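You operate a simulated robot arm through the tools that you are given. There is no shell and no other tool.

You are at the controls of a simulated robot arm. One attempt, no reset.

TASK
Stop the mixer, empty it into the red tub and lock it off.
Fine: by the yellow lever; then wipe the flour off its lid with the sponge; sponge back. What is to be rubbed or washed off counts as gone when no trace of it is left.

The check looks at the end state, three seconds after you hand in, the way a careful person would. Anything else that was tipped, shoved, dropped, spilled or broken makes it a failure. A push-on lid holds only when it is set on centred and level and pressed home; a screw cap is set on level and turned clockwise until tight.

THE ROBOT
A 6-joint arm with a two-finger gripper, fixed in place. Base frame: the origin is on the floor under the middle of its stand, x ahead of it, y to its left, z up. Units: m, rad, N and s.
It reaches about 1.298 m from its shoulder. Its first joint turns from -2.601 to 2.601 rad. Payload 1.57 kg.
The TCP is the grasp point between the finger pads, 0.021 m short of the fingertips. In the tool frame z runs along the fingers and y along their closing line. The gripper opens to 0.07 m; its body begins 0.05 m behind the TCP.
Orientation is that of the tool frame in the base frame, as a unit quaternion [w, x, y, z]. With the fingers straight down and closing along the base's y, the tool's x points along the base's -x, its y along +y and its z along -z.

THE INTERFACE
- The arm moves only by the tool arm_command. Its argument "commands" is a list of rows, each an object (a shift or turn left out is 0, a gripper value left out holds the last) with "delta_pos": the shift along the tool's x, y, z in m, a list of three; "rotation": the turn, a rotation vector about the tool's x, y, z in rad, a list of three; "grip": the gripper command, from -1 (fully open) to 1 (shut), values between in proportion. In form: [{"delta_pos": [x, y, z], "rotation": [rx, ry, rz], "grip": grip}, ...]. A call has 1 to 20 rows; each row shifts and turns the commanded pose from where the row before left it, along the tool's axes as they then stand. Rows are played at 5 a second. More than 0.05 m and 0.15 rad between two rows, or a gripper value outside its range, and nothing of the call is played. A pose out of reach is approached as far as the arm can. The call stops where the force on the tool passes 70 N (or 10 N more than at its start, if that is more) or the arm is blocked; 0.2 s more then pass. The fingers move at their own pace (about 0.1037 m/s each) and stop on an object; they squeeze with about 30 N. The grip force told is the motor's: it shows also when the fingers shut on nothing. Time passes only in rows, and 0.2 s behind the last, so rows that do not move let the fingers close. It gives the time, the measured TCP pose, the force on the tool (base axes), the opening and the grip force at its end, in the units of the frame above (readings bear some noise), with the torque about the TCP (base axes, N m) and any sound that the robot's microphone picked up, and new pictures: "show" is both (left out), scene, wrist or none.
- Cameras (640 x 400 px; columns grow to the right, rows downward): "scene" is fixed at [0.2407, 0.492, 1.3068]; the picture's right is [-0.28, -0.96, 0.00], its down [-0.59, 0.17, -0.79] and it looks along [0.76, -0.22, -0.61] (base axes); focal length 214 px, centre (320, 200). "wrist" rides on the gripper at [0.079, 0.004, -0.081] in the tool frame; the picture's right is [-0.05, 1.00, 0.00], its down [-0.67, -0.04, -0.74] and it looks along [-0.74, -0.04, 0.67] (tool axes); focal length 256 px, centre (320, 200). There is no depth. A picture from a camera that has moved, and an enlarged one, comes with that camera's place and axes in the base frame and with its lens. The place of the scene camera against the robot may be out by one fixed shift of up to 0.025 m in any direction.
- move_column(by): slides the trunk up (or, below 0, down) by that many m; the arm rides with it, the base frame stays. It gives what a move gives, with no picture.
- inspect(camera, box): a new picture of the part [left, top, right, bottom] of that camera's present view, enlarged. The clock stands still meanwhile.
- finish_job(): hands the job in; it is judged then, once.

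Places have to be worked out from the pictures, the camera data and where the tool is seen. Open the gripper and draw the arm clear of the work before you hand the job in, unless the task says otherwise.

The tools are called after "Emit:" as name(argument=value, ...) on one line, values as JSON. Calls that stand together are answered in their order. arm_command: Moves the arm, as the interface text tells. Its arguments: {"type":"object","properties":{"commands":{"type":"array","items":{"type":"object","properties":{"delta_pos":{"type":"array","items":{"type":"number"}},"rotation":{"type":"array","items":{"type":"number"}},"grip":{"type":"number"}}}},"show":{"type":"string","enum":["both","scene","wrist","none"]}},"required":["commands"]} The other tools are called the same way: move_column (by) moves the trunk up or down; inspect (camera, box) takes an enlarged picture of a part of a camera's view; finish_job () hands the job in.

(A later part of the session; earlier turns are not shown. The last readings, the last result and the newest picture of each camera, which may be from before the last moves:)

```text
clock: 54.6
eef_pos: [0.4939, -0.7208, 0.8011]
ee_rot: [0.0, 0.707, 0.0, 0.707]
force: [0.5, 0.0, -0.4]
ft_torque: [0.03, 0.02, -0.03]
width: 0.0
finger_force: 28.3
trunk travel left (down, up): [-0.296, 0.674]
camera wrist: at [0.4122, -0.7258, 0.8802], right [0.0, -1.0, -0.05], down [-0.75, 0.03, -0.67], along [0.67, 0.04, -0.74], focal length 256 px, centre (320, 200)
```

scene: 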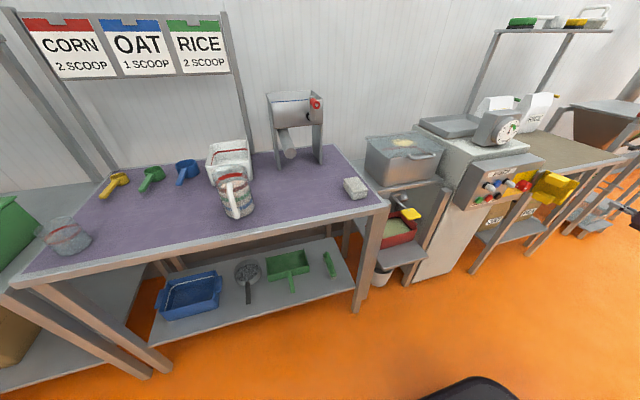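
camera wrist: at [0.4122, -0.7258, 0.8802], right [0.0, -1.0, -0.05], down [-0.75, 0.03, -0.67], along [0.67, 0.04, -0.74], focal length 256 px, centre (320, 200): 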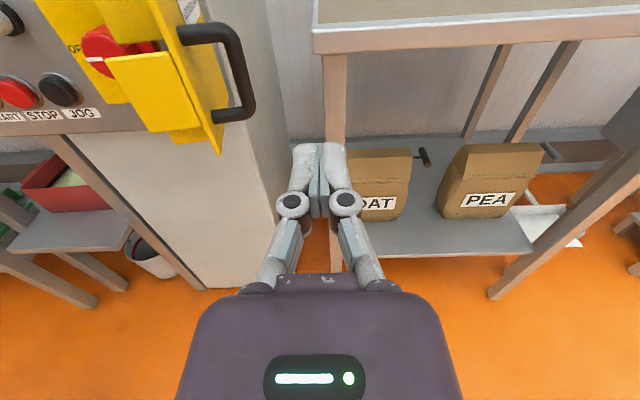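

Triangulating across views, the cover hinges near [0.695, -0.577] at the panel. Its plate ends near [0.597, -0.63], and the D-handle bar is at about [0.62, -0.666, 0.80] on the back. I'll move forward beside the handle with the fingers shut, then sweep it toward +y.

Emit:
arm_command(commands=[{"delta_pos": [0, 0, 0.04]}, {"delta_pos": [0, 0, 0.04]}, {"delta_pos": [0, 0, 0.036]}])

Emit:
inspect(camera="scene", box=[500, 150, 600, 225])

```text
clock: 55.4
eef_pos: [0.6095, -0.7188, 0.8]
ee_rot: [0.0, 0.708, 0.001, 0.706]
force: [-0.4, 0.8, 0.5]
ft_torque: [0.0, 0.01, 0.01]
width: 0.0
finger_force: 28.8
trunk travel left (down, up): [-0.296, 0.674]
camera wrist: at [0.5286, -0.7248, 0.8801], right [0.0, -1.0, -0.05], down [-0.75, 0.03, -0.66], along [0.67, 0.04, -0.75], focal length 256 px, centre (320, 200)
```

scene: 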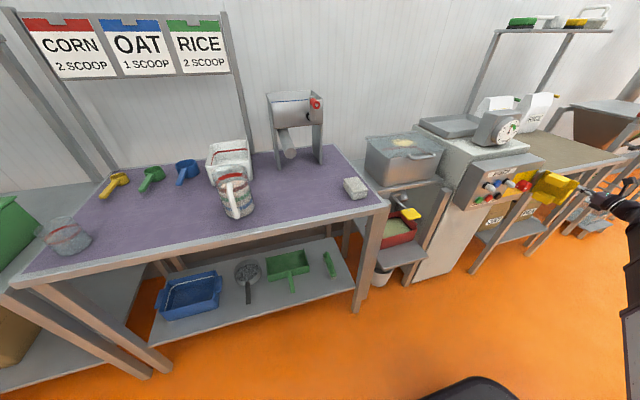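
wrist: 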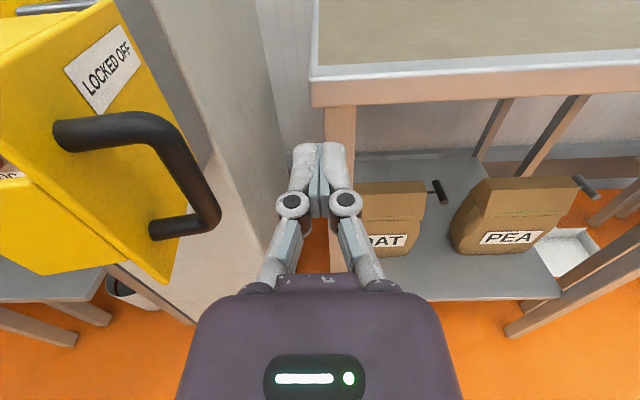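

```text
5.33 times, centred on (550, 188) of scene
camera zoom: at [0.2407, 0.492, 1.3068], right [-0.28, -0.96, 0.0], down [-0.59, 0.17, -0.79], along [0.76, -0.22, -0.61], focal length 1144 px, centre (-907, 267)
```

zoom: 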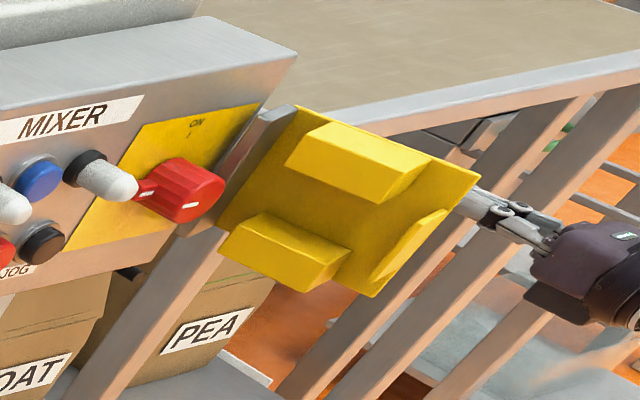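

The cover's back reads "LOCKED OFF", confirming it must be closed. The handle bar is at about [0.623, -0.656]; I'll start sweeping toward +y.

Emit:
arm_command(commands=[{"delta_pos": [0, -0.02, 0.005]}, {"delta_pos": [0, -0.02, 0]}, {"delta_pos": [0, -0.02, 0]}, {"delta_pos": [0, -0.015, 0]}])

Emit:
inspect(camera="scene", box=[500, 150, 600, 225])

```text
clock: 56.4
eef_pos: [0.6134, -0.6442, 0.8007]
ee_rot: [0.0, 0.708, 0.0, 0.707]
force: [0.0, 0.4, 0.1]
ft_torque: [0.0, 0.0, 0.04]
width: 0.0
finger_force: 28.6
trunk travel left (down, up): [-0.296, 0.674]
camera wrist: at [0.5324, -0.6492, 0.8802], right [0.0, -1.0, -0.05], down [-0.75, 0.03, -0.67], along [0.67, 0.04, -0.74], focal length 256 px, centre (320, 200)
```

scene: 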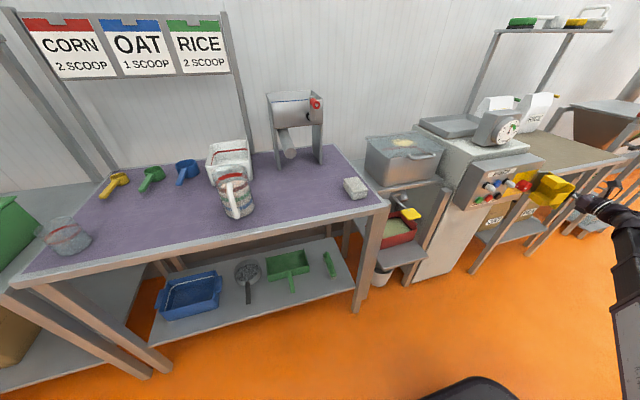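
wrist: 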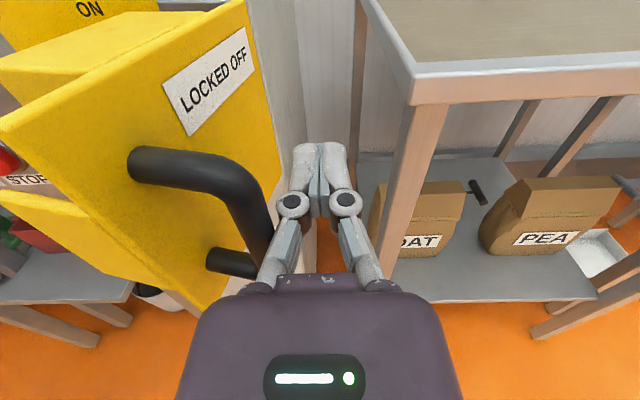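

```text
5.33 times, centred on (550, 188) of scene
camera zoom: at [0.2407, 0.492, 1.3068], right [-0.28, -0.96, 0.0], down [-0.59, 0.17, -0.79], along [0.76, -0.22, -0.61], focal length 1144 px, centre (-907, 267)
```

zoom: 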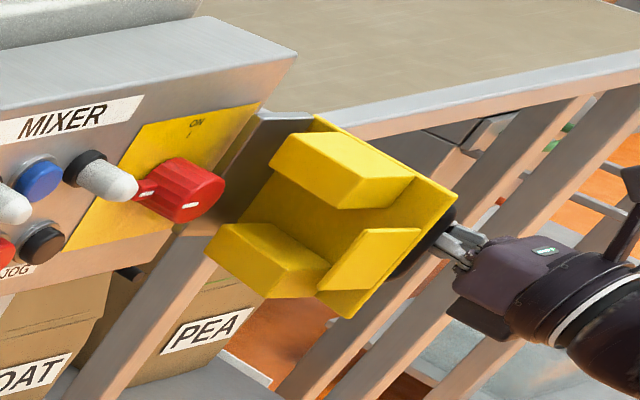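

The cover swings freely. Continuing the sweep.

Emit:
arm_command(commands=[{"delta_pos": [0, -0.018, -0.002]}, {"delta_pos": [0, -0.018, -0.002]}, {"delta_pos": [0, -0.018, 0]}, {"delta_pos": [0, -0.016, 0]}])

Emit:
inspect(camera="scene", box=[500, 150, 600, 225])

```text
clock: 57.4
eef_pos: [0.6098, -0.5742, 0.8011]
ee_rot: [-0.001, 0.708, 0.001, 0.706]
force: [1.1, -1.3, 0.0]
ft_torque: [-0.01, -0.03, -0.02]
width: 0.0001
finger_force: 29.1
trunk travel left (down, up): [-0.296, 0.674]
camera wrist: at [0.5288, -0.5789, 0.88], right [0.0, -1.0, -0.05], down [-0.75, 0.03, -0.66], along [0.67, 0.04, -0.75], focal length 256 px, centre (320, 200)
```

scene: 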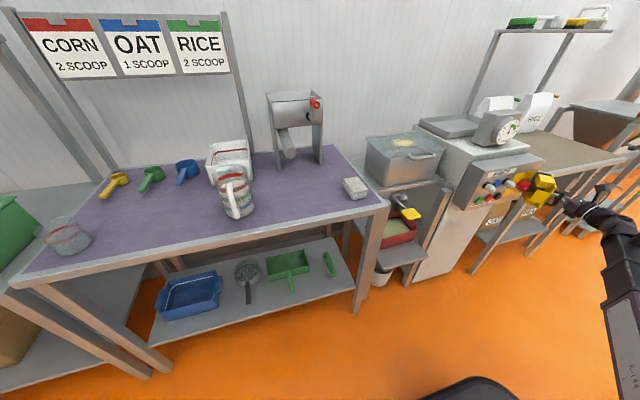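
wrist: 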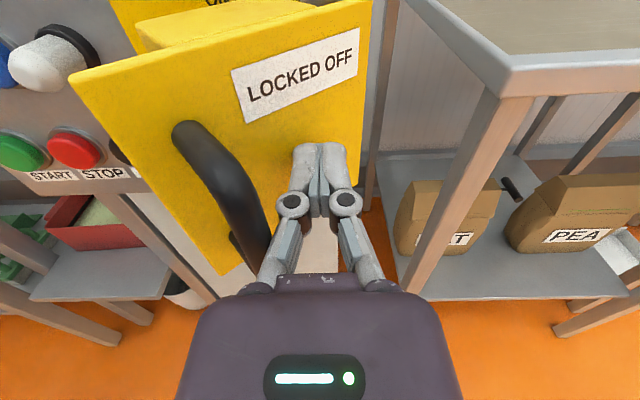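

```text
5.33 times, centred on (550, 188) of scene
camera zoom: at [0.2407, 0.492, 1.3068], right [-0.28, -0.96, 0.0], down [-0.59, 0.17, -0.79], along [0.76, -0.22, -0.61], focal length 1144 px, centre (-907, 267)
```

zoom: 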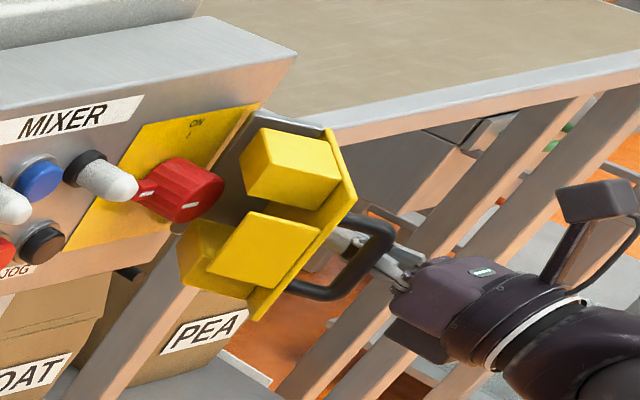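

About halfway shut. I'll continue sweeping while easing forward.

Emit:
arm_command(commands=[{"delta_pos": [0, -0.014, 0]}, {"delta_pos": [0, -0.014, 0.002]}, {"delta_pos": [0, -0.012, 0.004]}])

Emit:
inspect(camera="scene", box=[500, 150, 600, 225])

```text
clock: 58.2
eef_pos: [0.6156, -0.5339, 0.7994]
ee_rot: [-0.001, 0.708, 0.001, 0.707]
force: [0.9, -0.4, 0.4]
ft_torque: [0.01, -0.02, -0.01]
width: 0.0
finger_force: 28.9
trunk travel left (down, up): [-0.296, 0.674]
camera wrist: at [0.5344, -0.5391, 0.8801], right [0.0, -1.0, -0.05], down [-0.75, 0.03, -0.66], along [0.67, 0.04, -0.75], focal length 256 px, centre (320, 200)
```

scene: 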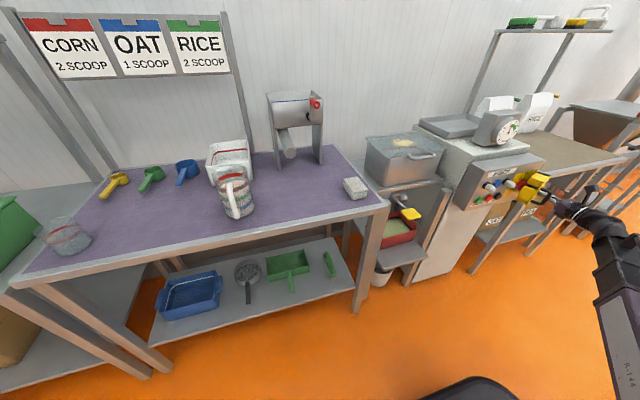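
wrist: 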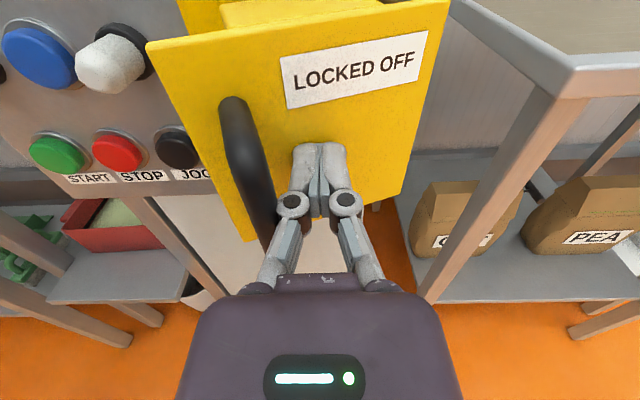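

```text
5.33 times, centred on (550, 188) of scene
camera zoom: at [0.2407, 0.492, 1.3068], right [-0.28, -0.96, 0.0], down [-0.59, 0.17, -0.79], along [0.76, -0.22, -0.61], focal length 1144 px, centre (-907, 267)
```

zoom: 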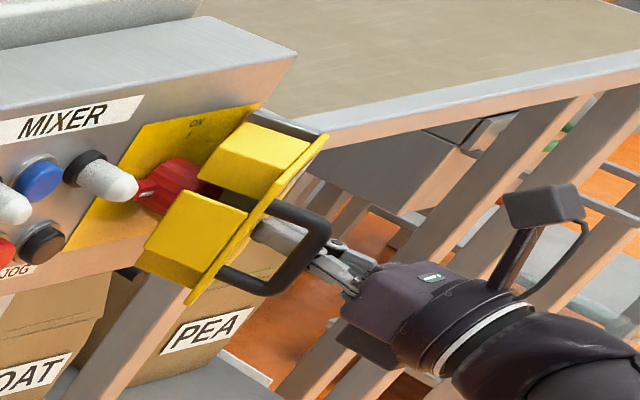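

It is about 70° shut. Now I'll press forward with the fingertips on the plate to seat it.

Emit:
arm_command(commands=[{"delta_pos": [0, -0.007, 0.008]}, {"delta_pos": [0, -0.005, 0.008]}, {"delta_pos": [0, -0.002, 0.008]}, {"delta_pos": [0, 0, 0.006]}])

Emit:
inspect(camera="scene", box=[500, 150, 600, 225])

```text
clock: 59.2
eef_pos: [0.6372, -0.519, 0.8012]
ee_rot: [0.003, 0.708, -0.001, 0.706]
force: [-24.2, -2.6, -1.6]
ft_torque: [0.05, -0.04, -0.03]
width: 0.0063
finger_force: 29.0
trunk travel left (down, up): [-0.296, 0.674]
stopped in row 4: the force on the tool passed its limit at 80 N (the readings are from after the stop); the commanded pose is now the measured one
camera wrist: at [0.5555, -0.5247, 0.8806], right [-0.01, -1.0, -0.05], down [-0.75, 0.04, -0.66], along [0.66, 0.03, -0.75], focal length 256 px, centre (320, 200)
```

scene: 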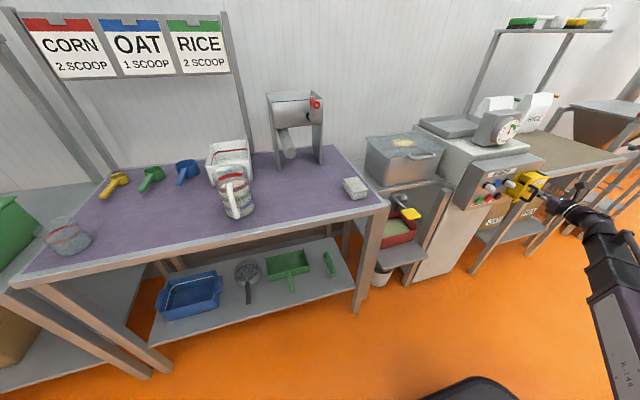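
wrist: 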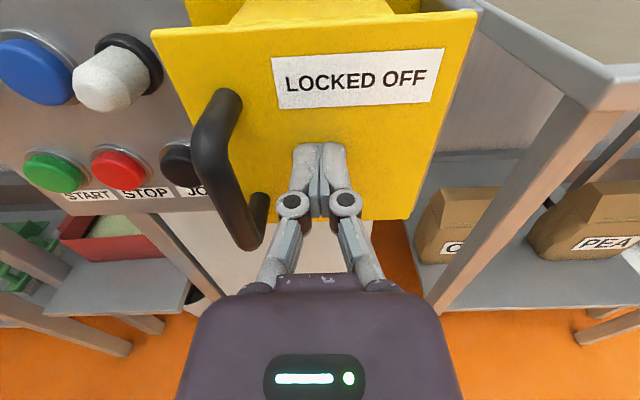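

```text
5.33 times, centred on (550, 188) of scene
camera zoom: at [0.2407, 0.492, 1.3068], right [-0.28, -0.96, 0.0], down [-0.59, 0.17, -0.79], along [0.76, -0.22, -0.61], focal length 1144 px, centre (-907, 267)
```

zoom: 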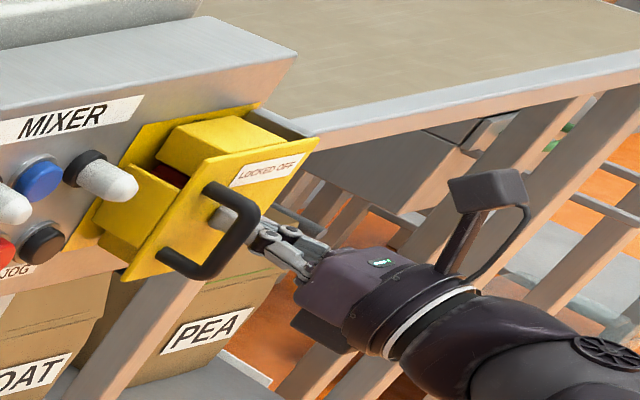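

The force spiked with the fingertips at x≈0.658, right where I predicted the closed plate. I'll back off and check that the cover is flat against the panel and stays shut.

Emit:
arm_command(commands=[{"delta_pos": [0, 0, -0.03]}, {"delta_pos": [0, 0, -0.04]}, {"delta_pos": [0, 0, -0.04]}, {}])

Emit:
inspect(camera="scene", box=[500, 150, 600, 225])

Emit:
inspect(camera="wrist", box=[140, 0, 500, 225])

```text
clock: 60.2
eef_pos: [0.5298, -0.5189, 0.7991]
ee_rot: [0.003, 0.709, -0.001, 0.705]
force: [1.4, -0.3, -1.0]
ft_torque: [-0.02, -0.02, 0.01]
width: 0.0002
finger_force: 29.1
trunk travel left (down, up): [-0.296, 0.674]
camera wrist: at [0.4486, -0.5241, 0.8799], right [0.0, -1.0, -0.05], down [-0.75, 0.04, -0.66], along [0.66, 0.04, -0.75], focal length 256 px, centre (320, 200)
```

scene: 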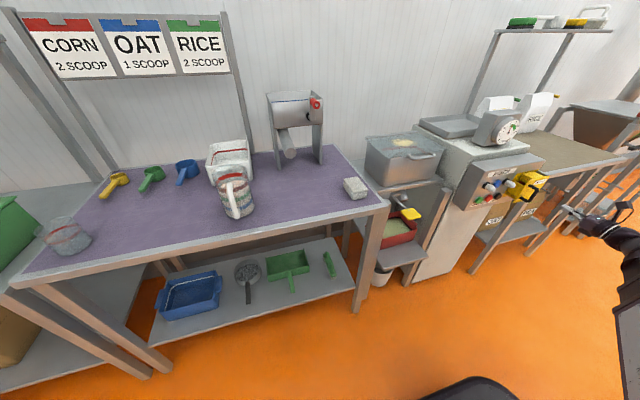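
wrist: 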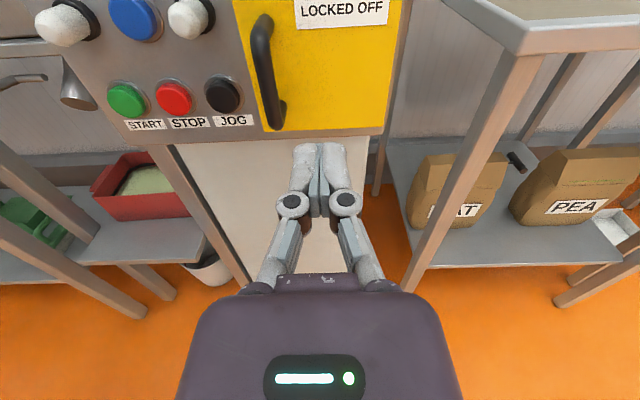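

```text
5.33 times, centred on (550, 188) of scene
camera zoom: at [0.2407, 0.492, 1.3068], right [-0.28, -0.96, 0.0], down [-0.59, 0.17, -0.79], along [0.76, -0.22, -0.61], focal length 1144 px, centre (-907, 267)
```

zoom: 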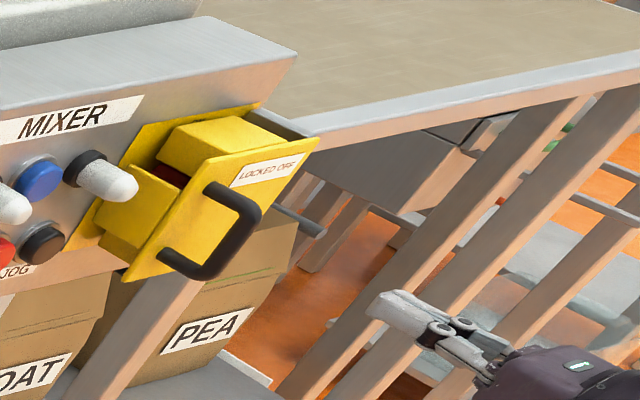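

```text
1.78 times, centred on (320, 112) of wrist
camera zoom: at [0.4486, -0.5241, 0.8799], right [0.0, -1.0, -0.05], down [-0.75, 0.04, -0.66], along [0.66, 0.04, -0.75], focal length 455 px, centre (320, 356)
```

zoom: 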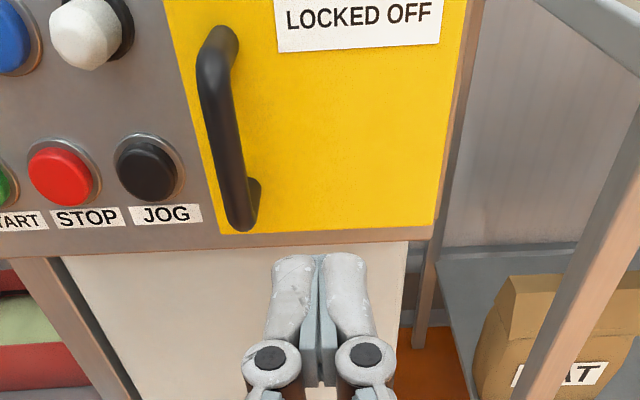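

The cover is shut over the knob with "LOCKED OFF" showing. Next the sponge: the off-white block on the purple table near [0.83, 0.195] is the reachable candidate. I'll raise the trunk, turn the fingers downward and go look at it.

Emit:
move_column(by=0.45)

Emit:
arm_command(commands=[{"delta_pos": [-0.0265, 0, -0.0019], "rotation": [0, -0.1428, 0]}, {"delta_pos": [-0.0265, 0, -0.0019], "rotation": [0, -0.1428, 0]}, {"delta_pos": [-0.0265, 0, -0.0019], "rotation": [0, -0.1428, 0]}, {"delta_pos": [-0.0265, 0, -0.0019], "rotation": [0, -0.1428, 0]}, {"delta_pos": [-0.0265, 0, -0.0019], "rotation": [0, -0.1428, 0]}, {"delta_pos": [-0.0265, 0, -0.0019], "rotation": [0, -0.1428, 0]}, {"delta_pos": [-0.0265, 0, -0.0019], "rotation": [0, -0.1428, 0]}, {"delta_pos": [-0.0265, 0, -0.0019], "rotation": [0, -0.1428, 0]}, {"delta_pos": [-0.0265, 0, -0.0019], "rotation": [0, -0.1428, 0]}, {"delta_pos": [-0.0265, 0, -0.0019], "rotation": [0, -0.1428, 0]}, {"delta_pos": [-0.0265, 0, -0.0019], "rotation": [0, -0.1428, 0]}])

```text
refused: 0.45 is not a number from -0.4 to 0.4
```

```text
clock: 62.6
eef_pos: [0.3428, -0.5186, 0.6136]
ee_rot: [0.001, 1.0, -0.002, -0.005]
force: [-0.1, 0.1, 0.3]
ft_torque: [0.0, 0.0, -0.02]
width: 0.0
finger_force: 28.7
trunk travel left (down, up): [-0.296, 0.674]
camera wrist: at [0.422, -0.524, 0.6954], right [-0.06, -1.0, 0.0], down [-0.66, 0.04, 0.75], along [-0.75, 0.04, -0.66], focal length 256 px, centre (320, 200)
```

scene: 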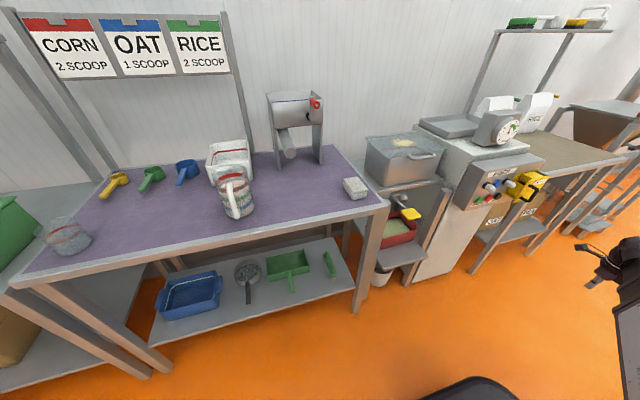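
wrist: 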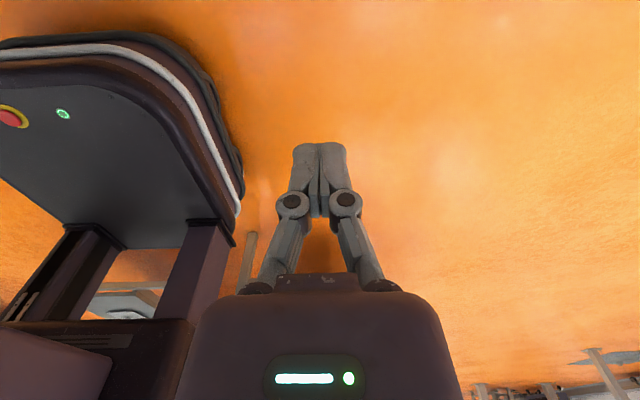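

The trunk takes at most 0.4 m per call, so I'll raise it in two moves. The pitch-down went fine in free space.

Emit:
move_column(by=0.4)

Emit:
move_column(by=0.08)

Emit:
inspect(camera="scene", box=[500, 150, 600, 225])

```text
clock: 66.4
eef_pos: [0.3425, -0.5182, 1.0144]
ee_rot: [0.002, 1.0, -0.001, -0.003]
force: [0.0, -0.2, -0.1]
ft_torque: [0.01, -0.02, 0.01]
width: 0.0
finger_force: 28.5
trunk travel left (down, up): [-0.696, 0.274]
```

```text
clock: 67.6
eef_pos: [0.3429, -0.5196, 1.0945]
ee_rot: [0.002, 1.0, -0.002, -0.001]
force: [-0.1, -0.1, -0.1]
ft_torque: [0.0, -0.03, 0.02]
width: 0.0
finger_force: 28.5
trunk travel left (down, up): [-0.776, 0.194]
```

```text
5.33 times, centred on (550, 188) of scene
camera zoom: at [0.2407, 0.492, 1.3068], right [-0.28, -0.96, 0.0], down [-0.59, 0.17, -0.79], along [0.76, -0.22, -0.61], focal length 1144 px, centre (-907, 267)
```

zoom: 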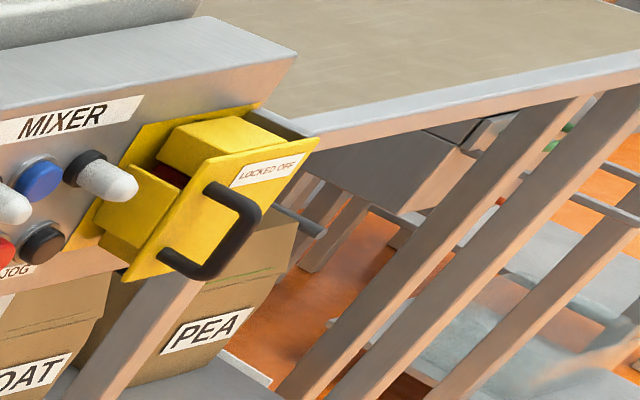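

The cover has stayed shut. Now I'll travel at z≈1.09, in front of the hopper, to above the block on the purple table.

Emit:
arm_command(commands=[{"delta_pos": [0.0245, -0.0394, 0]}, {"delta_pos": [0.0245, -0.0394, 0]}, {"delta_pos": [0.0245, -0.0394, 0]}, {"delta_pos": [0.0245, -0.0394, 0]}, {"delta_pos": [0.0245, -0.0394, 0]}, {"delta_pos": [0.0245, -0.0394, 0]}, {"delta_pos": [0.0245, -0.0394, 0]}, {"delta_pos": [0.0245, -0.0394, 0]}, {"delta_pos": [0.0245, -0.0394, 0]}, {"delta_pos": [0.0245, -0.0394, 0]}, {"delta_pos": [0.0245, -0.0394, 0]}, {"delta_pos": [0.0245, -0.0394, 0]}, {"delta_pos": [0.0245, -0.0394, 0]}, {"delta_pos": [0.0245, -0.0394, 0]}, {"delta_pos": [0.0245, -0.0394, 0]}, {"delta_pos": [0.0245, -0.0394, 0]}, {"delta_pos": [0.0245, -0.0394, 0], "grip": -1}, {"grip": -1}])

```text
clock: 71.4
eef_pos: [0.7451, -0.0618, 1.0954]
ee_rot: [-0.003, 1.0, 0.02, -0.001]
force: [-0.1, 0.0, -0.1]
ft_torque: [0.01, -0.05, 0.0]
width: 0.0696
finger_force: 0.0
out of reach, approached as far as the arm can: row 7, 12, 13, 14, 15, 16, 17
trunk travel left (down, up): [-0.776, 0.194]
camera wrist: at [0.8238, -0.0646, 1.1759], right [-0.01, -1.0, -0.01], down [-0.66, 0.0, 0.75], along [-0.75, 0.02, -0.66], focal length 256 px, centre (320, 200)
```

scene: 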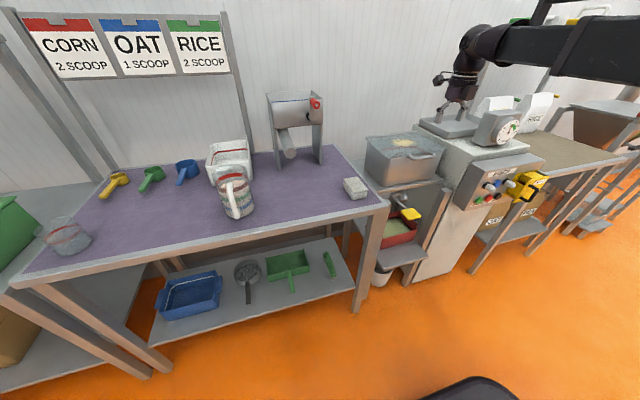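
wrist: 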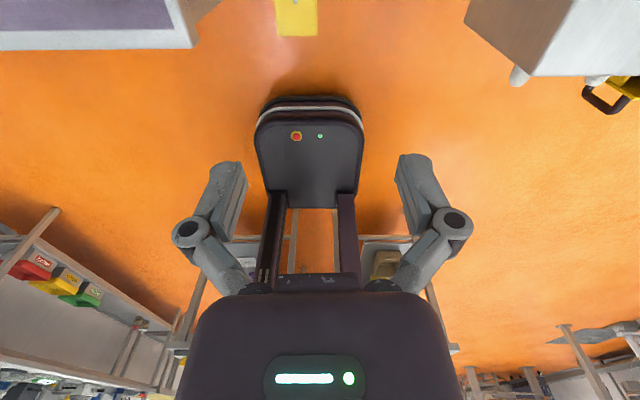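

The gripper's roll joint seems to have hit its limit, since the tool yaw drifted by about 0.04 rad. I'll unroll by 180° here in clear air so the camera is back on the robot side.

Emit:
arm_command(commands=[{"rotation": [0, 0, -0.1496]}, {"rotation": [0, 0, -0.1496]}, {"rotation": [0, 0, -0.1496]}, {"rotation": [0, 0, -0.1496]}, {"rotation": [0, 0, -0.1496]}, {"rotation": [0, 0, -0.1496]}, {"rotation": [0, 0, -0.1496]}, {"rotation": [0, 0, -0.1496]}, {"rotation": [0, 0, -0.1496]}, {"rotation": [0, 0, -0.1496]}, {"rotation": [0, 0, -0.1496]}, {"rotation": [0, 0, -0.1496]}, {"rotation": [0, 0, -0.1496]}, {"rotation": [0, 0, -0.1496]}, {"rotation": [0, 0, -0.1496]}, {"rotation": [0, 0, -0.1496]}, {"rotation": [0, 0, -0.1496]}, {"rotation": [0, 0, -0.1496]}, {"rotation": [0, 0, -0.1496]}, {"rotation": [0, 0, -0.1496]}])

```text
clock: 75.6
eef_pos: [0.7447, -0.0622, 1.0955]
ee_rot: [-0.002, 0.076, 0.997, -0.002]
force: [0.4, -0.5, -0.1]
ft_torque: [0.0, 0.03, -0.01]
width: 0.0699
finger_force: 0.1
trunk travel left (down, up): [-0.776, 0.194]
camera wrist: at [0.6667, -0.0469, 1.1764], right [0.2, 0.98, 0.0], down [0.66, -0.13, 0.74], along [0.73, -0.15, -0.67], focal length 256 px, centre (320, 200)
```

scene: 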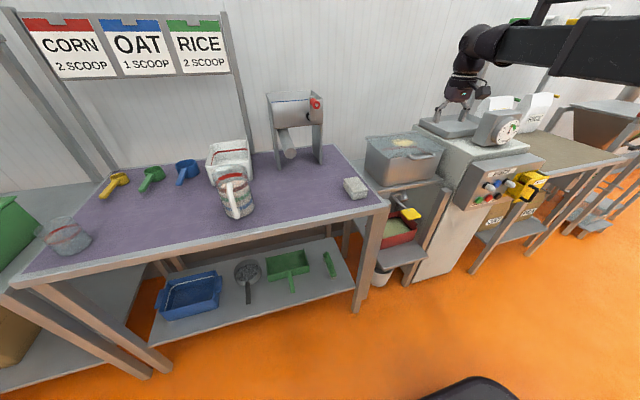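
wrist: 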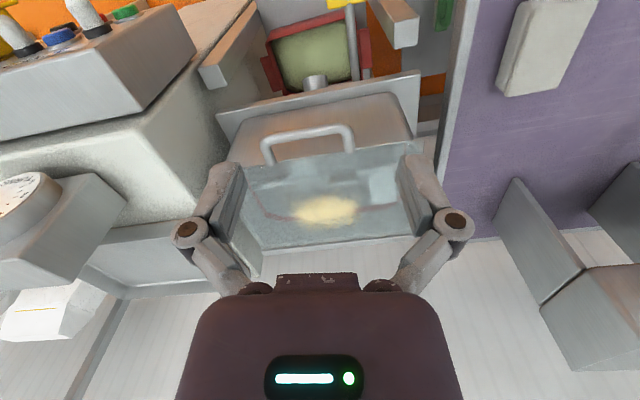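

Nearly unrolled, and I have a clear overhead view of the lid, the flour and the block. Let me enlarge these.

Emit:
inspect(camera="wrist", box=[220, 100, 440, 270])

Emit:
inspect(camera="wrist", box=[440, 0, 640, 120])

Emit:
inspect(camera="scene", box=[340, 110, 460, 200])

```text
2.35 times, centred on (330, 185) of wrist
camera zoom: at [0.6667, -0.0469, 1.1764], right [0.2, 0.98, 0.0], down [0.66, -0.13, 0.74], along [0.73, -0.15, -0.67], focal length 602 px, centre (296, 235)
```

zoom: 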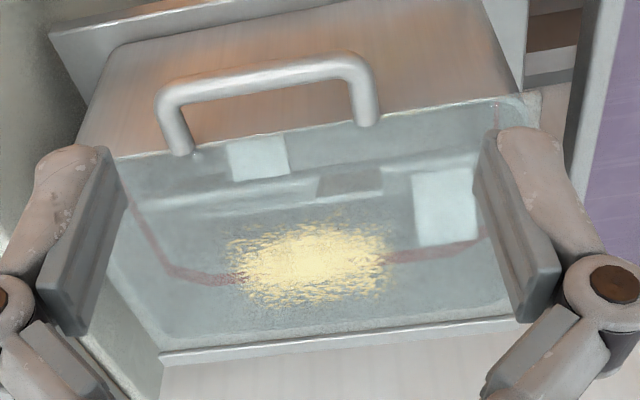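

```text
3.20 times, centred on (540, 60) of wrist
camera zoom: at [0.6667, -0.0469, 1.1764], right [0.2, 0.98, 0.0], down [0.66, -0.13, 0.74], along [0.73, -0.15, -0.67], focal length 819 px, centre (-384, 648)
```

zoom: 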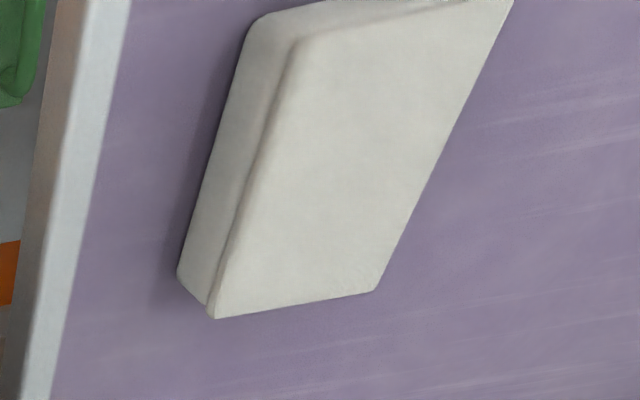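

```text
4.44 times, centred on (400, 155) of scene
camera zoom: at [0.2407, 0.492, 1.3068], right [-0.28, -0.96, 0.0], down [-0.59, 0.17, -0.79], along [0.76, -0.22, -0.61], focal length 953 px, centre (-36, 400)
```

zoom: 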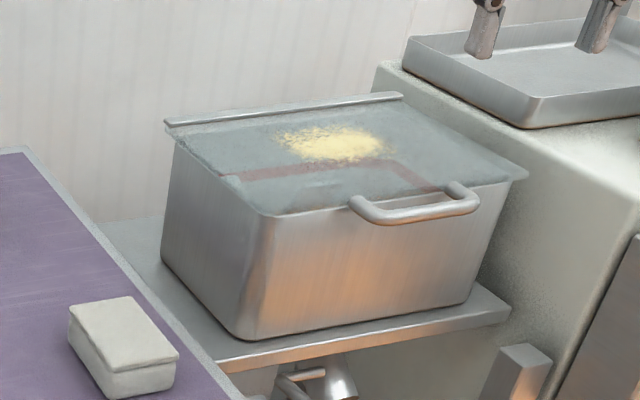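

The flour patch is roughly 6 × 4 cm near [0.94, -0.09], and through the glass the hopper looks empty. I'll square up the yaw and go over the block for a closer look before deciding that it's the sponge.

Emit:
arm_command(commands=[{"rotation": [0, 0, -0.1496]}, {"delta_pos": [-0.008, 0.04, 0]}, {"delta_pos": [-0.008, 0.04, 0]}, {"delta_pos": [-0.008, 0.04, 0]}, {"delta_pos": [-0.008, 0.04, 0]}, {"delta_pos": [-0.008, 0.04, 0]}, {"delta_pos": [-0.008, 0.04, 0]}])

Emit:
move_column(by=-0.1)

Emit:
inspect(camera="wrist", box=[0, 0, 640, 400])

```text
clock: 77.2
eef_pos: [0.7935, 0.1789, 1.0946]
ee_rot: [-0.003, 0.002, 1.0, -0.001]
force: [-0.5, 0.3, -0.1]
ft_torque: [-0.01, 0.0, 0.0]
width: 0.0697
finger_force: 0.1
trunk travel left (down, up): [-0.776, 0.194]
camera wrist: at [0.7146, 0.1824, 1.1762], right [0.06, 1.0, 0.0], down [0.67, -0.04, 0.74], along [0.74, -0.04, -0.67], focal length 256 px, centre (320, 200)
```

scene: 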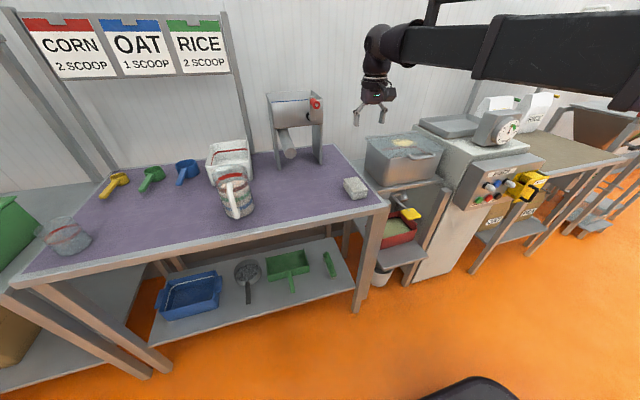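
wrist: 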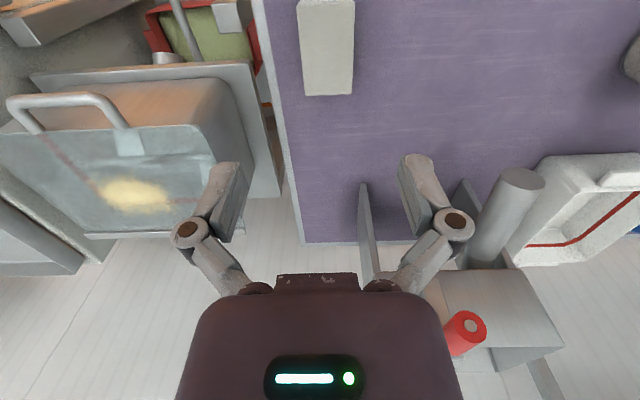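

```text
clock: 78.5
eef_pos: [0.7933, 0.1764, 0.9956]
ee_rot: [-0.003, 0.001, 1.0, -0.001]
force: [-0.6, -0.6, 0.3]
ft_torque: [0.0, 0.0, -0.01]
width: 0.07
finger_force: 0.0
trunk travel left (down, up): [-0.676, 0.294]
```

```text
1.00 times, centred on (320, 200) of wrist (not enlarged: the box is as wide or as high as the picture)
camera zoom: at [0.7141, 0.1812, 1.0765], right [0.06, 1.0, 0.0], down [0.67, -0.04, 0.74], along [0.74, -0.04, -0.67], focal length 256 px, centre (320, 200)
```

zoom: 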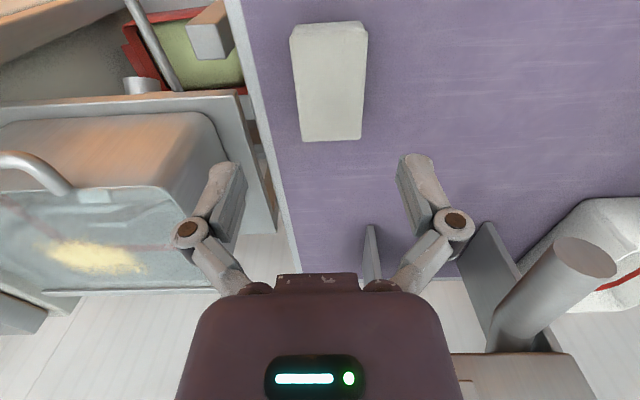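

Emit:
inspect(camera="wrist", box=[250, 0, 410, 160])

Emit:
inspect(camera="scene", box=[335, 170, 375, 205])

Emit:
inspect(camera="scene", box=[500, 0, 640, 60])

Emit:
inspect(camera="scene", box=[0, 120, 270, 300])

```text
2.50 times, centred on (330, 80) of wrist
camera zoom: at [0.7141, 0.1812, 1.0765], right [0.06, 1.0, 0.0], down [0.67, -0.04, 0.74], along [0.74, -0.04, -0.67], focal length 640 px, centre (295, 500)
```

zoom: 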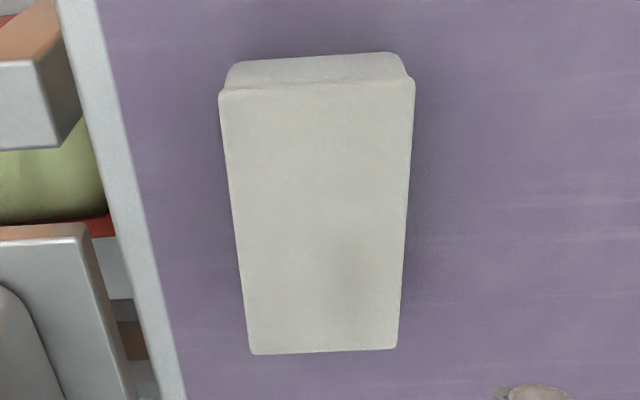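

```text
11.43 times, centred on (355, 188) of scene
camera zoom: at [0.2407, 0.492, 1.3068], right [-0.28, -0.96, 0.0], down [-0.59, 0.17, -0.79], along [0.76, -0.22, -0.61], focal length 2451 px, centre (-80, 343)
```

zoom: 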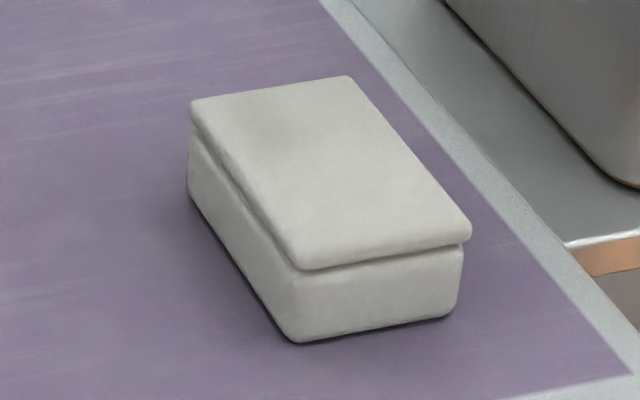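

```text
4.57 times, centred on (570, 30) of scene
camera zoom: at [0.2407, 0.492, 1.3068], right [-0.28, -0.96, 0.0], down [-0.59, 0.17, -0.79], along [0.76, -0.22, -0.61], focal length 980 px, centre (-823, 977)
```

zoom: 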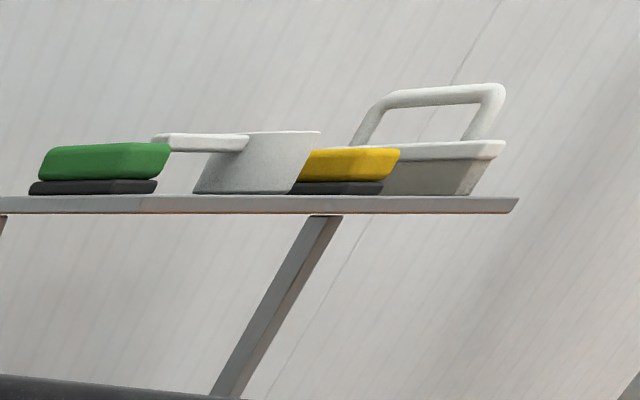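

```text
2.22 times, centred on (135, 210) of scene
camera zoom: at [0.2407, 0.492, 1.3068], right [-0.28, -0.96, 0.0], down [-0.59, 0.17, -0.79], along [0.76, -0.22, -0.61], focal length 477 px, centre (731, 178)
```

zoom: 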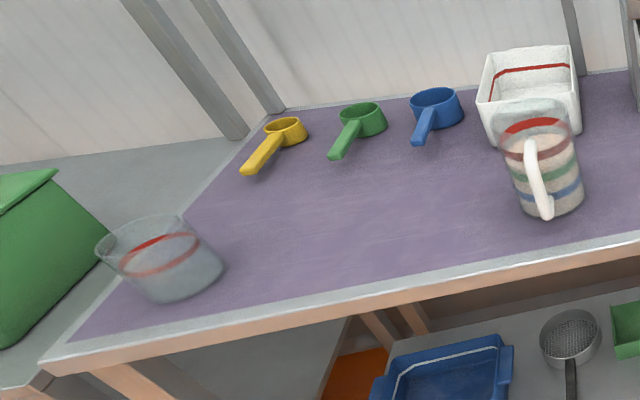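

The block has soft rounded edges and a grainy pale body, and it's the only sponge within reach (the shelf items are about 1.8 m out). Its top spans x 0.777–0.876, y 0.154–0.216 at z≈0.85, so it is axis-aligned and about 62 mm wide. I'll centre over it and descend part way.

Emit:
arm_command(commands=[{"delta_pos": [-0.0175, 0.0043, 0], "grip": -1}, {"delta_pos": [-0.0175, 0.0043, 0], "grip": -1}, {"grip": -1}], show="none")

Emit:
move_column(by=-0.1)

Emit:
inspect(camera="wrist", box=[160, 60, 480, 260])

Emit:
inspect(camera="scene", box=[315, 130, 415, 210])

```text
clock: 79.3
eef_pos: [0.8281, 0.1862, 0.9949]
ee_rot: [-0.002, 0.001, 1.0, -0.002]
force: [0.9, -1.3, 0.3]
ft_torque: [0.02, 0.0, 0.02]
width: 0.07
finger_force: 0.1
trunk travel left (down, up): [-0.676, 0.294]
```

```text
clock: 80.7
eef_pos: [0.8285, 0.1869, 0.895]
ee_rot: [-0.003, 0.002, 1.0, -0.001]
force: [0.5, -0.2, 0.6]
ft_torque: [-0.03, 0.0, 0.0]
width: 0.0699
finger_force: 0.0
trunk travel left (down, up): [-0.576, 0.394]
```

```text
2.00 times, centred on (320, 160) of wrist
camera zoom: at [0.7493, 0.1904, 0.9765], right [0.06, 1.0, 0.0], down [0.67, -0.04, 0.74], along [0.74, -0.04, -0.67], focal length 512 px, centre (320, 280)
```

zoom: 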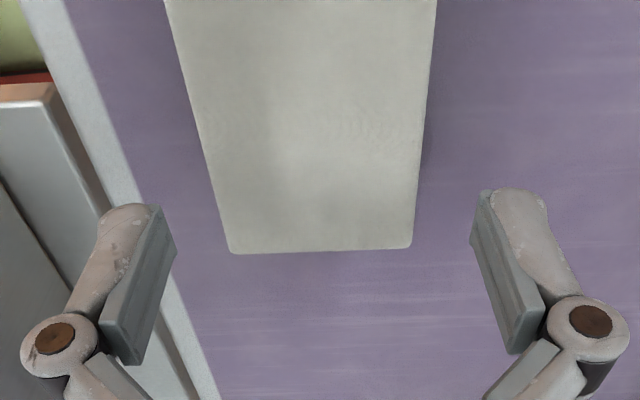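

```text
5.00 times, centred on (365, 170) of scene
camera zoom: at [0.2407, 0.492, 1.3068], right [-0.28, -0.96, 0.0], down [-0.59, 0.17, -0.79], along [0.76, -0.22, -0.61], focal length 1072 px, centre (95, 350)
```

zoom: 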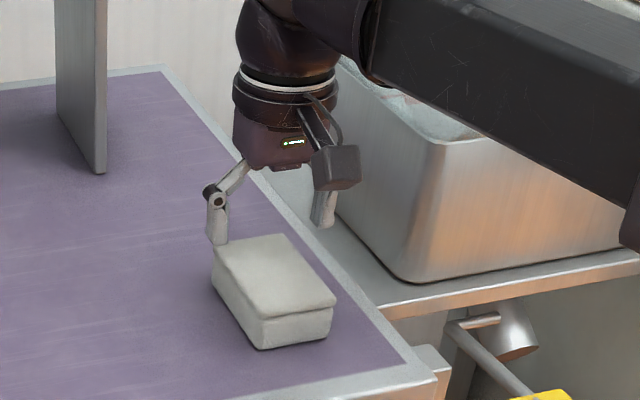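

The sponge is centred between the open fingers. I'll lower to TCP z≈0.836 so the fingertips stop above the table and leave some sponge showing below them.

Emit:
move_column(by=-0.057)

Emit:
inspect(camera="scene", box=[315, 130, 415, 210])

Emit:
inspect(camera="wrist", box=[160, 60, 480, 260])

```text
clock: 81.7
eef_pos: [0.8294, 0.1862, 0.8372]
ee_rot: [-0.002, 0.001, 1.0, -0.003]
force: [-0.4, 0.0, 0.6]
ft_torque: [-0.01, 0.01, -0.02]
width: 0.0702
finger_force: 0.0
trunk travel left (down, up): [-0.519, 0.451]
```

```text
5.00 times, centred on (365, 170) of scene
camera zoom: at [0.2407, 0.492, 1.3068], right [-0.28, -0.96, 0.0], down [-0.59, 0.17, -0.79], along [0.76, -0.22, -0.61], focal length 1072 px, centre (95, 350)
```

zoom: 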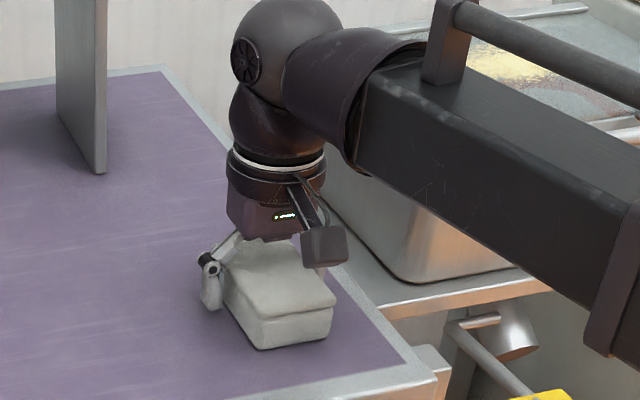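

```text
2.00 times, centred on (320, 160) of wrist
camera zoom: at [0.7493, 0.1904, 0.9195], right [0.06, 1.0, 0.0], down [0.67, -0.04, 0.74], along [0.74, -0.04, -0.67], focal length 512 px, centre (320, 280)
```

zoom: 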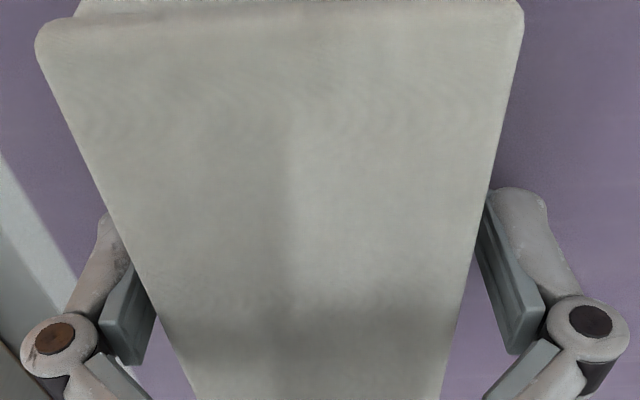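

The sponge sits between the fingers with clearance on both sides. Closing on it; this pose ([0.829, 0.186], TCP z 0.837) is where it must go back.

Emit:
arm_command(commands=[{"grip": 1}, {"grip": 1}, {"grip": 1}, {"grip": 1}])

```text
clock: 82.7
eef_pos: [0.8282, 0.1866, 0.8379]
ee_rot: [-0.002, 0.002, 1.0, -0.002]
force: [2.6, -0.2, 8.1]
ft_torque: [-0.03, 0.0, -0.04]
width: 0.059
finger_force: 30.4
trunk travel left (down, up): [-0.519, 0.451]
camera wrist: at [0.749, 0.1903, 0.9199], right [0.06, 1.0, 0.0], down [0.67, -0.04, 0.74], along [0.74, -0.04, -0.67], focal length 256 px, centre (320, 200)
```

scene: 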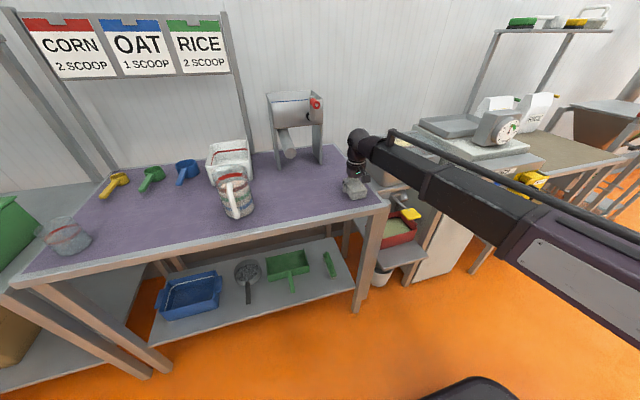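
wrist: 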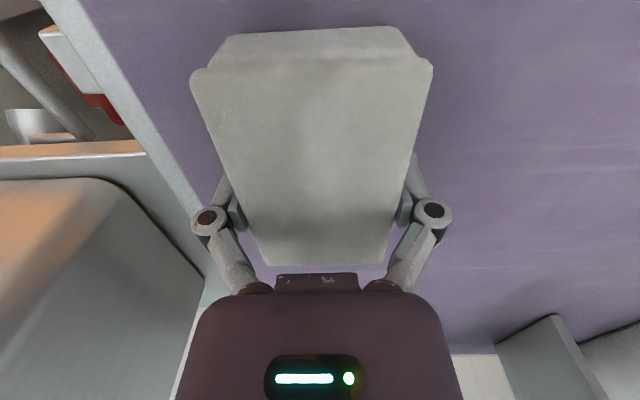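

Gripped; it compressed to 59 mm, so it's soft. Triangulating three views puts the flour at about [0.965, -0.097] with the lid at z≈0.925, the patch spanning roughly y −0.155…−0.04 and x 0.925…1.005. I'll lift and carry the sponge over to the +y side of the patch.

Emit:
move_column(by=0.236)

Emit:
arm_command(commands=[{"delta_pos": [-0.0275, -0.037, 0]}, {"delta_pos": [-0.0275, -0.037, 0]}, {"delta_pos": [-0.0275, -0.037, 0]}, {"delta_pos": [-0.0275, -0.037, 0]}, {"delta_pos": [-0.0275, -0.037, 0]}, {}])

Emit:
inspect(camera="scene", box=[340, 90, 460, 180])

```text
clock: 85.1
eef_pos: [0.8278, 0.1856, 1.0737]
ee_rot: [-0.002, 0.002, 1.0, -0.002]
force: [0.9, 0.9, -1.0]
ft_torque: [0.02, -0.01, 0.01]
width: 0.0588
finger_force: 30.4
trunk travel left (down, up): [-0.755, 0.215]
```

```text
clock: 86.5
eef_pos: [0.9642, 0.0009, 1.0735]
ee_rot: [-0.003, 0.002, 1.0, -0.001]
force: [-0.6, 0.5, -1.2]
ft_torque: [0.0, -0.02, 0.01]
width: 0.0586
finger_force: 30.2
trunk travel left (down, up): [-0.755, 0.215]
camera wrist: at [0.8859, 0.0054, 1.1556], right [0.06, 1.0, 0.0], down [0.67, -0.04, 0.74], along [0.74, -0.04, -0.67], focal length 256 px, centre (320, 200)
```

scene: 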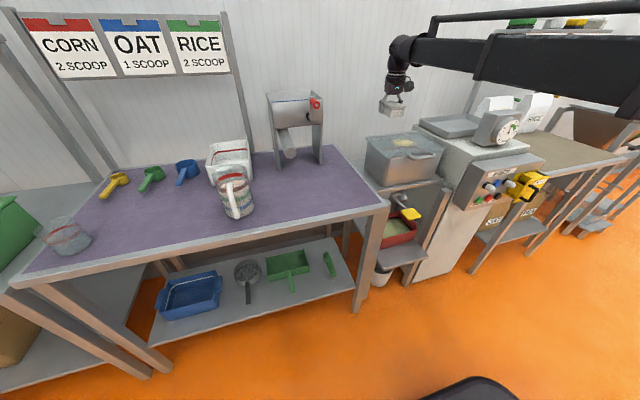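
wrist: 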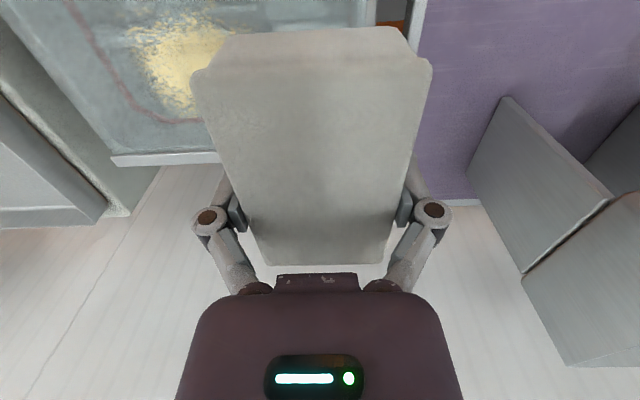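

```text
4.44 times, centred on (400, 135) of scene
camera zoom: at [0.2407, 0.492, 1.3068], right [-0.28, -0.96, 0.0], down [-0.59, 0.17, -0.79], along [0.76, -0.22, -0.61], focal length 953 px, centre (-36, 489)
```

zoom: 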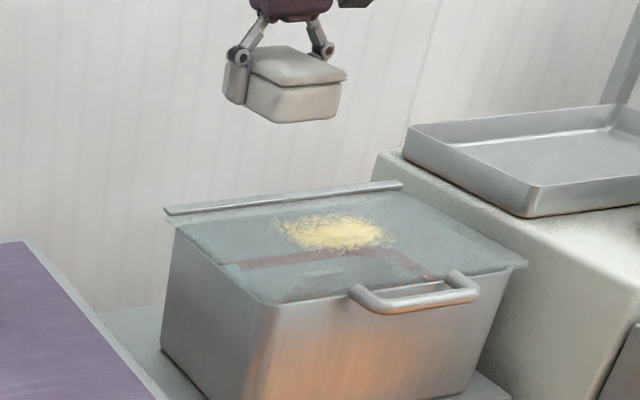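

The patch now measures x 0.928–1.01, y −0.158 to −0.04, and the sponge is beside it over clean glass. I'll lower toward the lid, feeling for contact.

Emit:
move_column(by=-0.095)

Emit:
move_column(by=-0.01)

Emit:
inspect(camera="scene", box=[340, 90, 460, 180])

```text
clock: 87.8
eef_pos: [0.9651, 0.0016, 0.9779]
ee_rot: [-0.001, 0.001, 1.0, -0.001]
force: [-0.1, 0.7, -0.9]
ft_torque: [-0.01, -0.02, 0.01]
width: 0.0588
finger_force: 29.6
trunk travel left (down, up): [-0.66, 0.31]
```

```text
clock: 88.4
eef_pos: [0.9641, 0.0018, 0.9683]
ee_rot: [-0.003, 0.002, 1.0, -0.002]
force: [0.3, 0.9, 0.8]
ft_torque: [-0.02, -0.01, 0.0]
width: 0.0586
finger_force: 30.1
trunk travel left (down, up): [-0.65, 0.32]
```

```text
4.44 times, centred on (400, 135) of scene
camera zoom: at [0.2407, 0.492, 1.3068], right [-0.28, -0.96, 0.0], down [-0.59, 0.17, -0.79], along [0.76, -0.22, -0.61], focal length 953 px, centre (-36, 489)
```

zoom: 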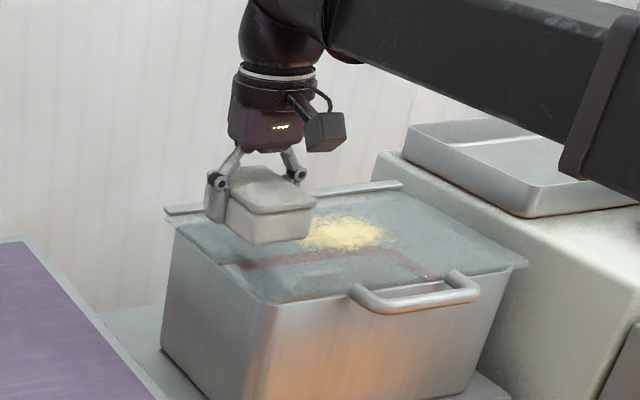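

No contact yet at TCP z 0.968, so I'll keep going down in small steps.

Emit:
move_column(by=-0.008)

Emit:
move_column(by=-0.006)

```text
clock: 89.0
eef_pos: [0.9639, 0.0011, 0.9602]
ee_rot: [-0.002, 0.001, 1.0, -0.002]
force: [0.4, 0.8, 0.1]
ft_torque: [-0.03, -0.01, -0.02]
width: 0.0589
finger_force: 30.0
trunk travel left (down, up): [-0.642, 0.328]
```

```text
clock: 89.5
eef_pos: [0.9655, 0.0021, 0.954]
ee_rot: [-0.003, 0.002, 1.0, -0.002]
force: [-0.3, 0.4, 0.6]
ft_torque: [-0.01, -0.01, 0.0]
width: 0.0588
finger_force: 29.9
trunk travel left (down, up): [-0.636, 0.334]
```

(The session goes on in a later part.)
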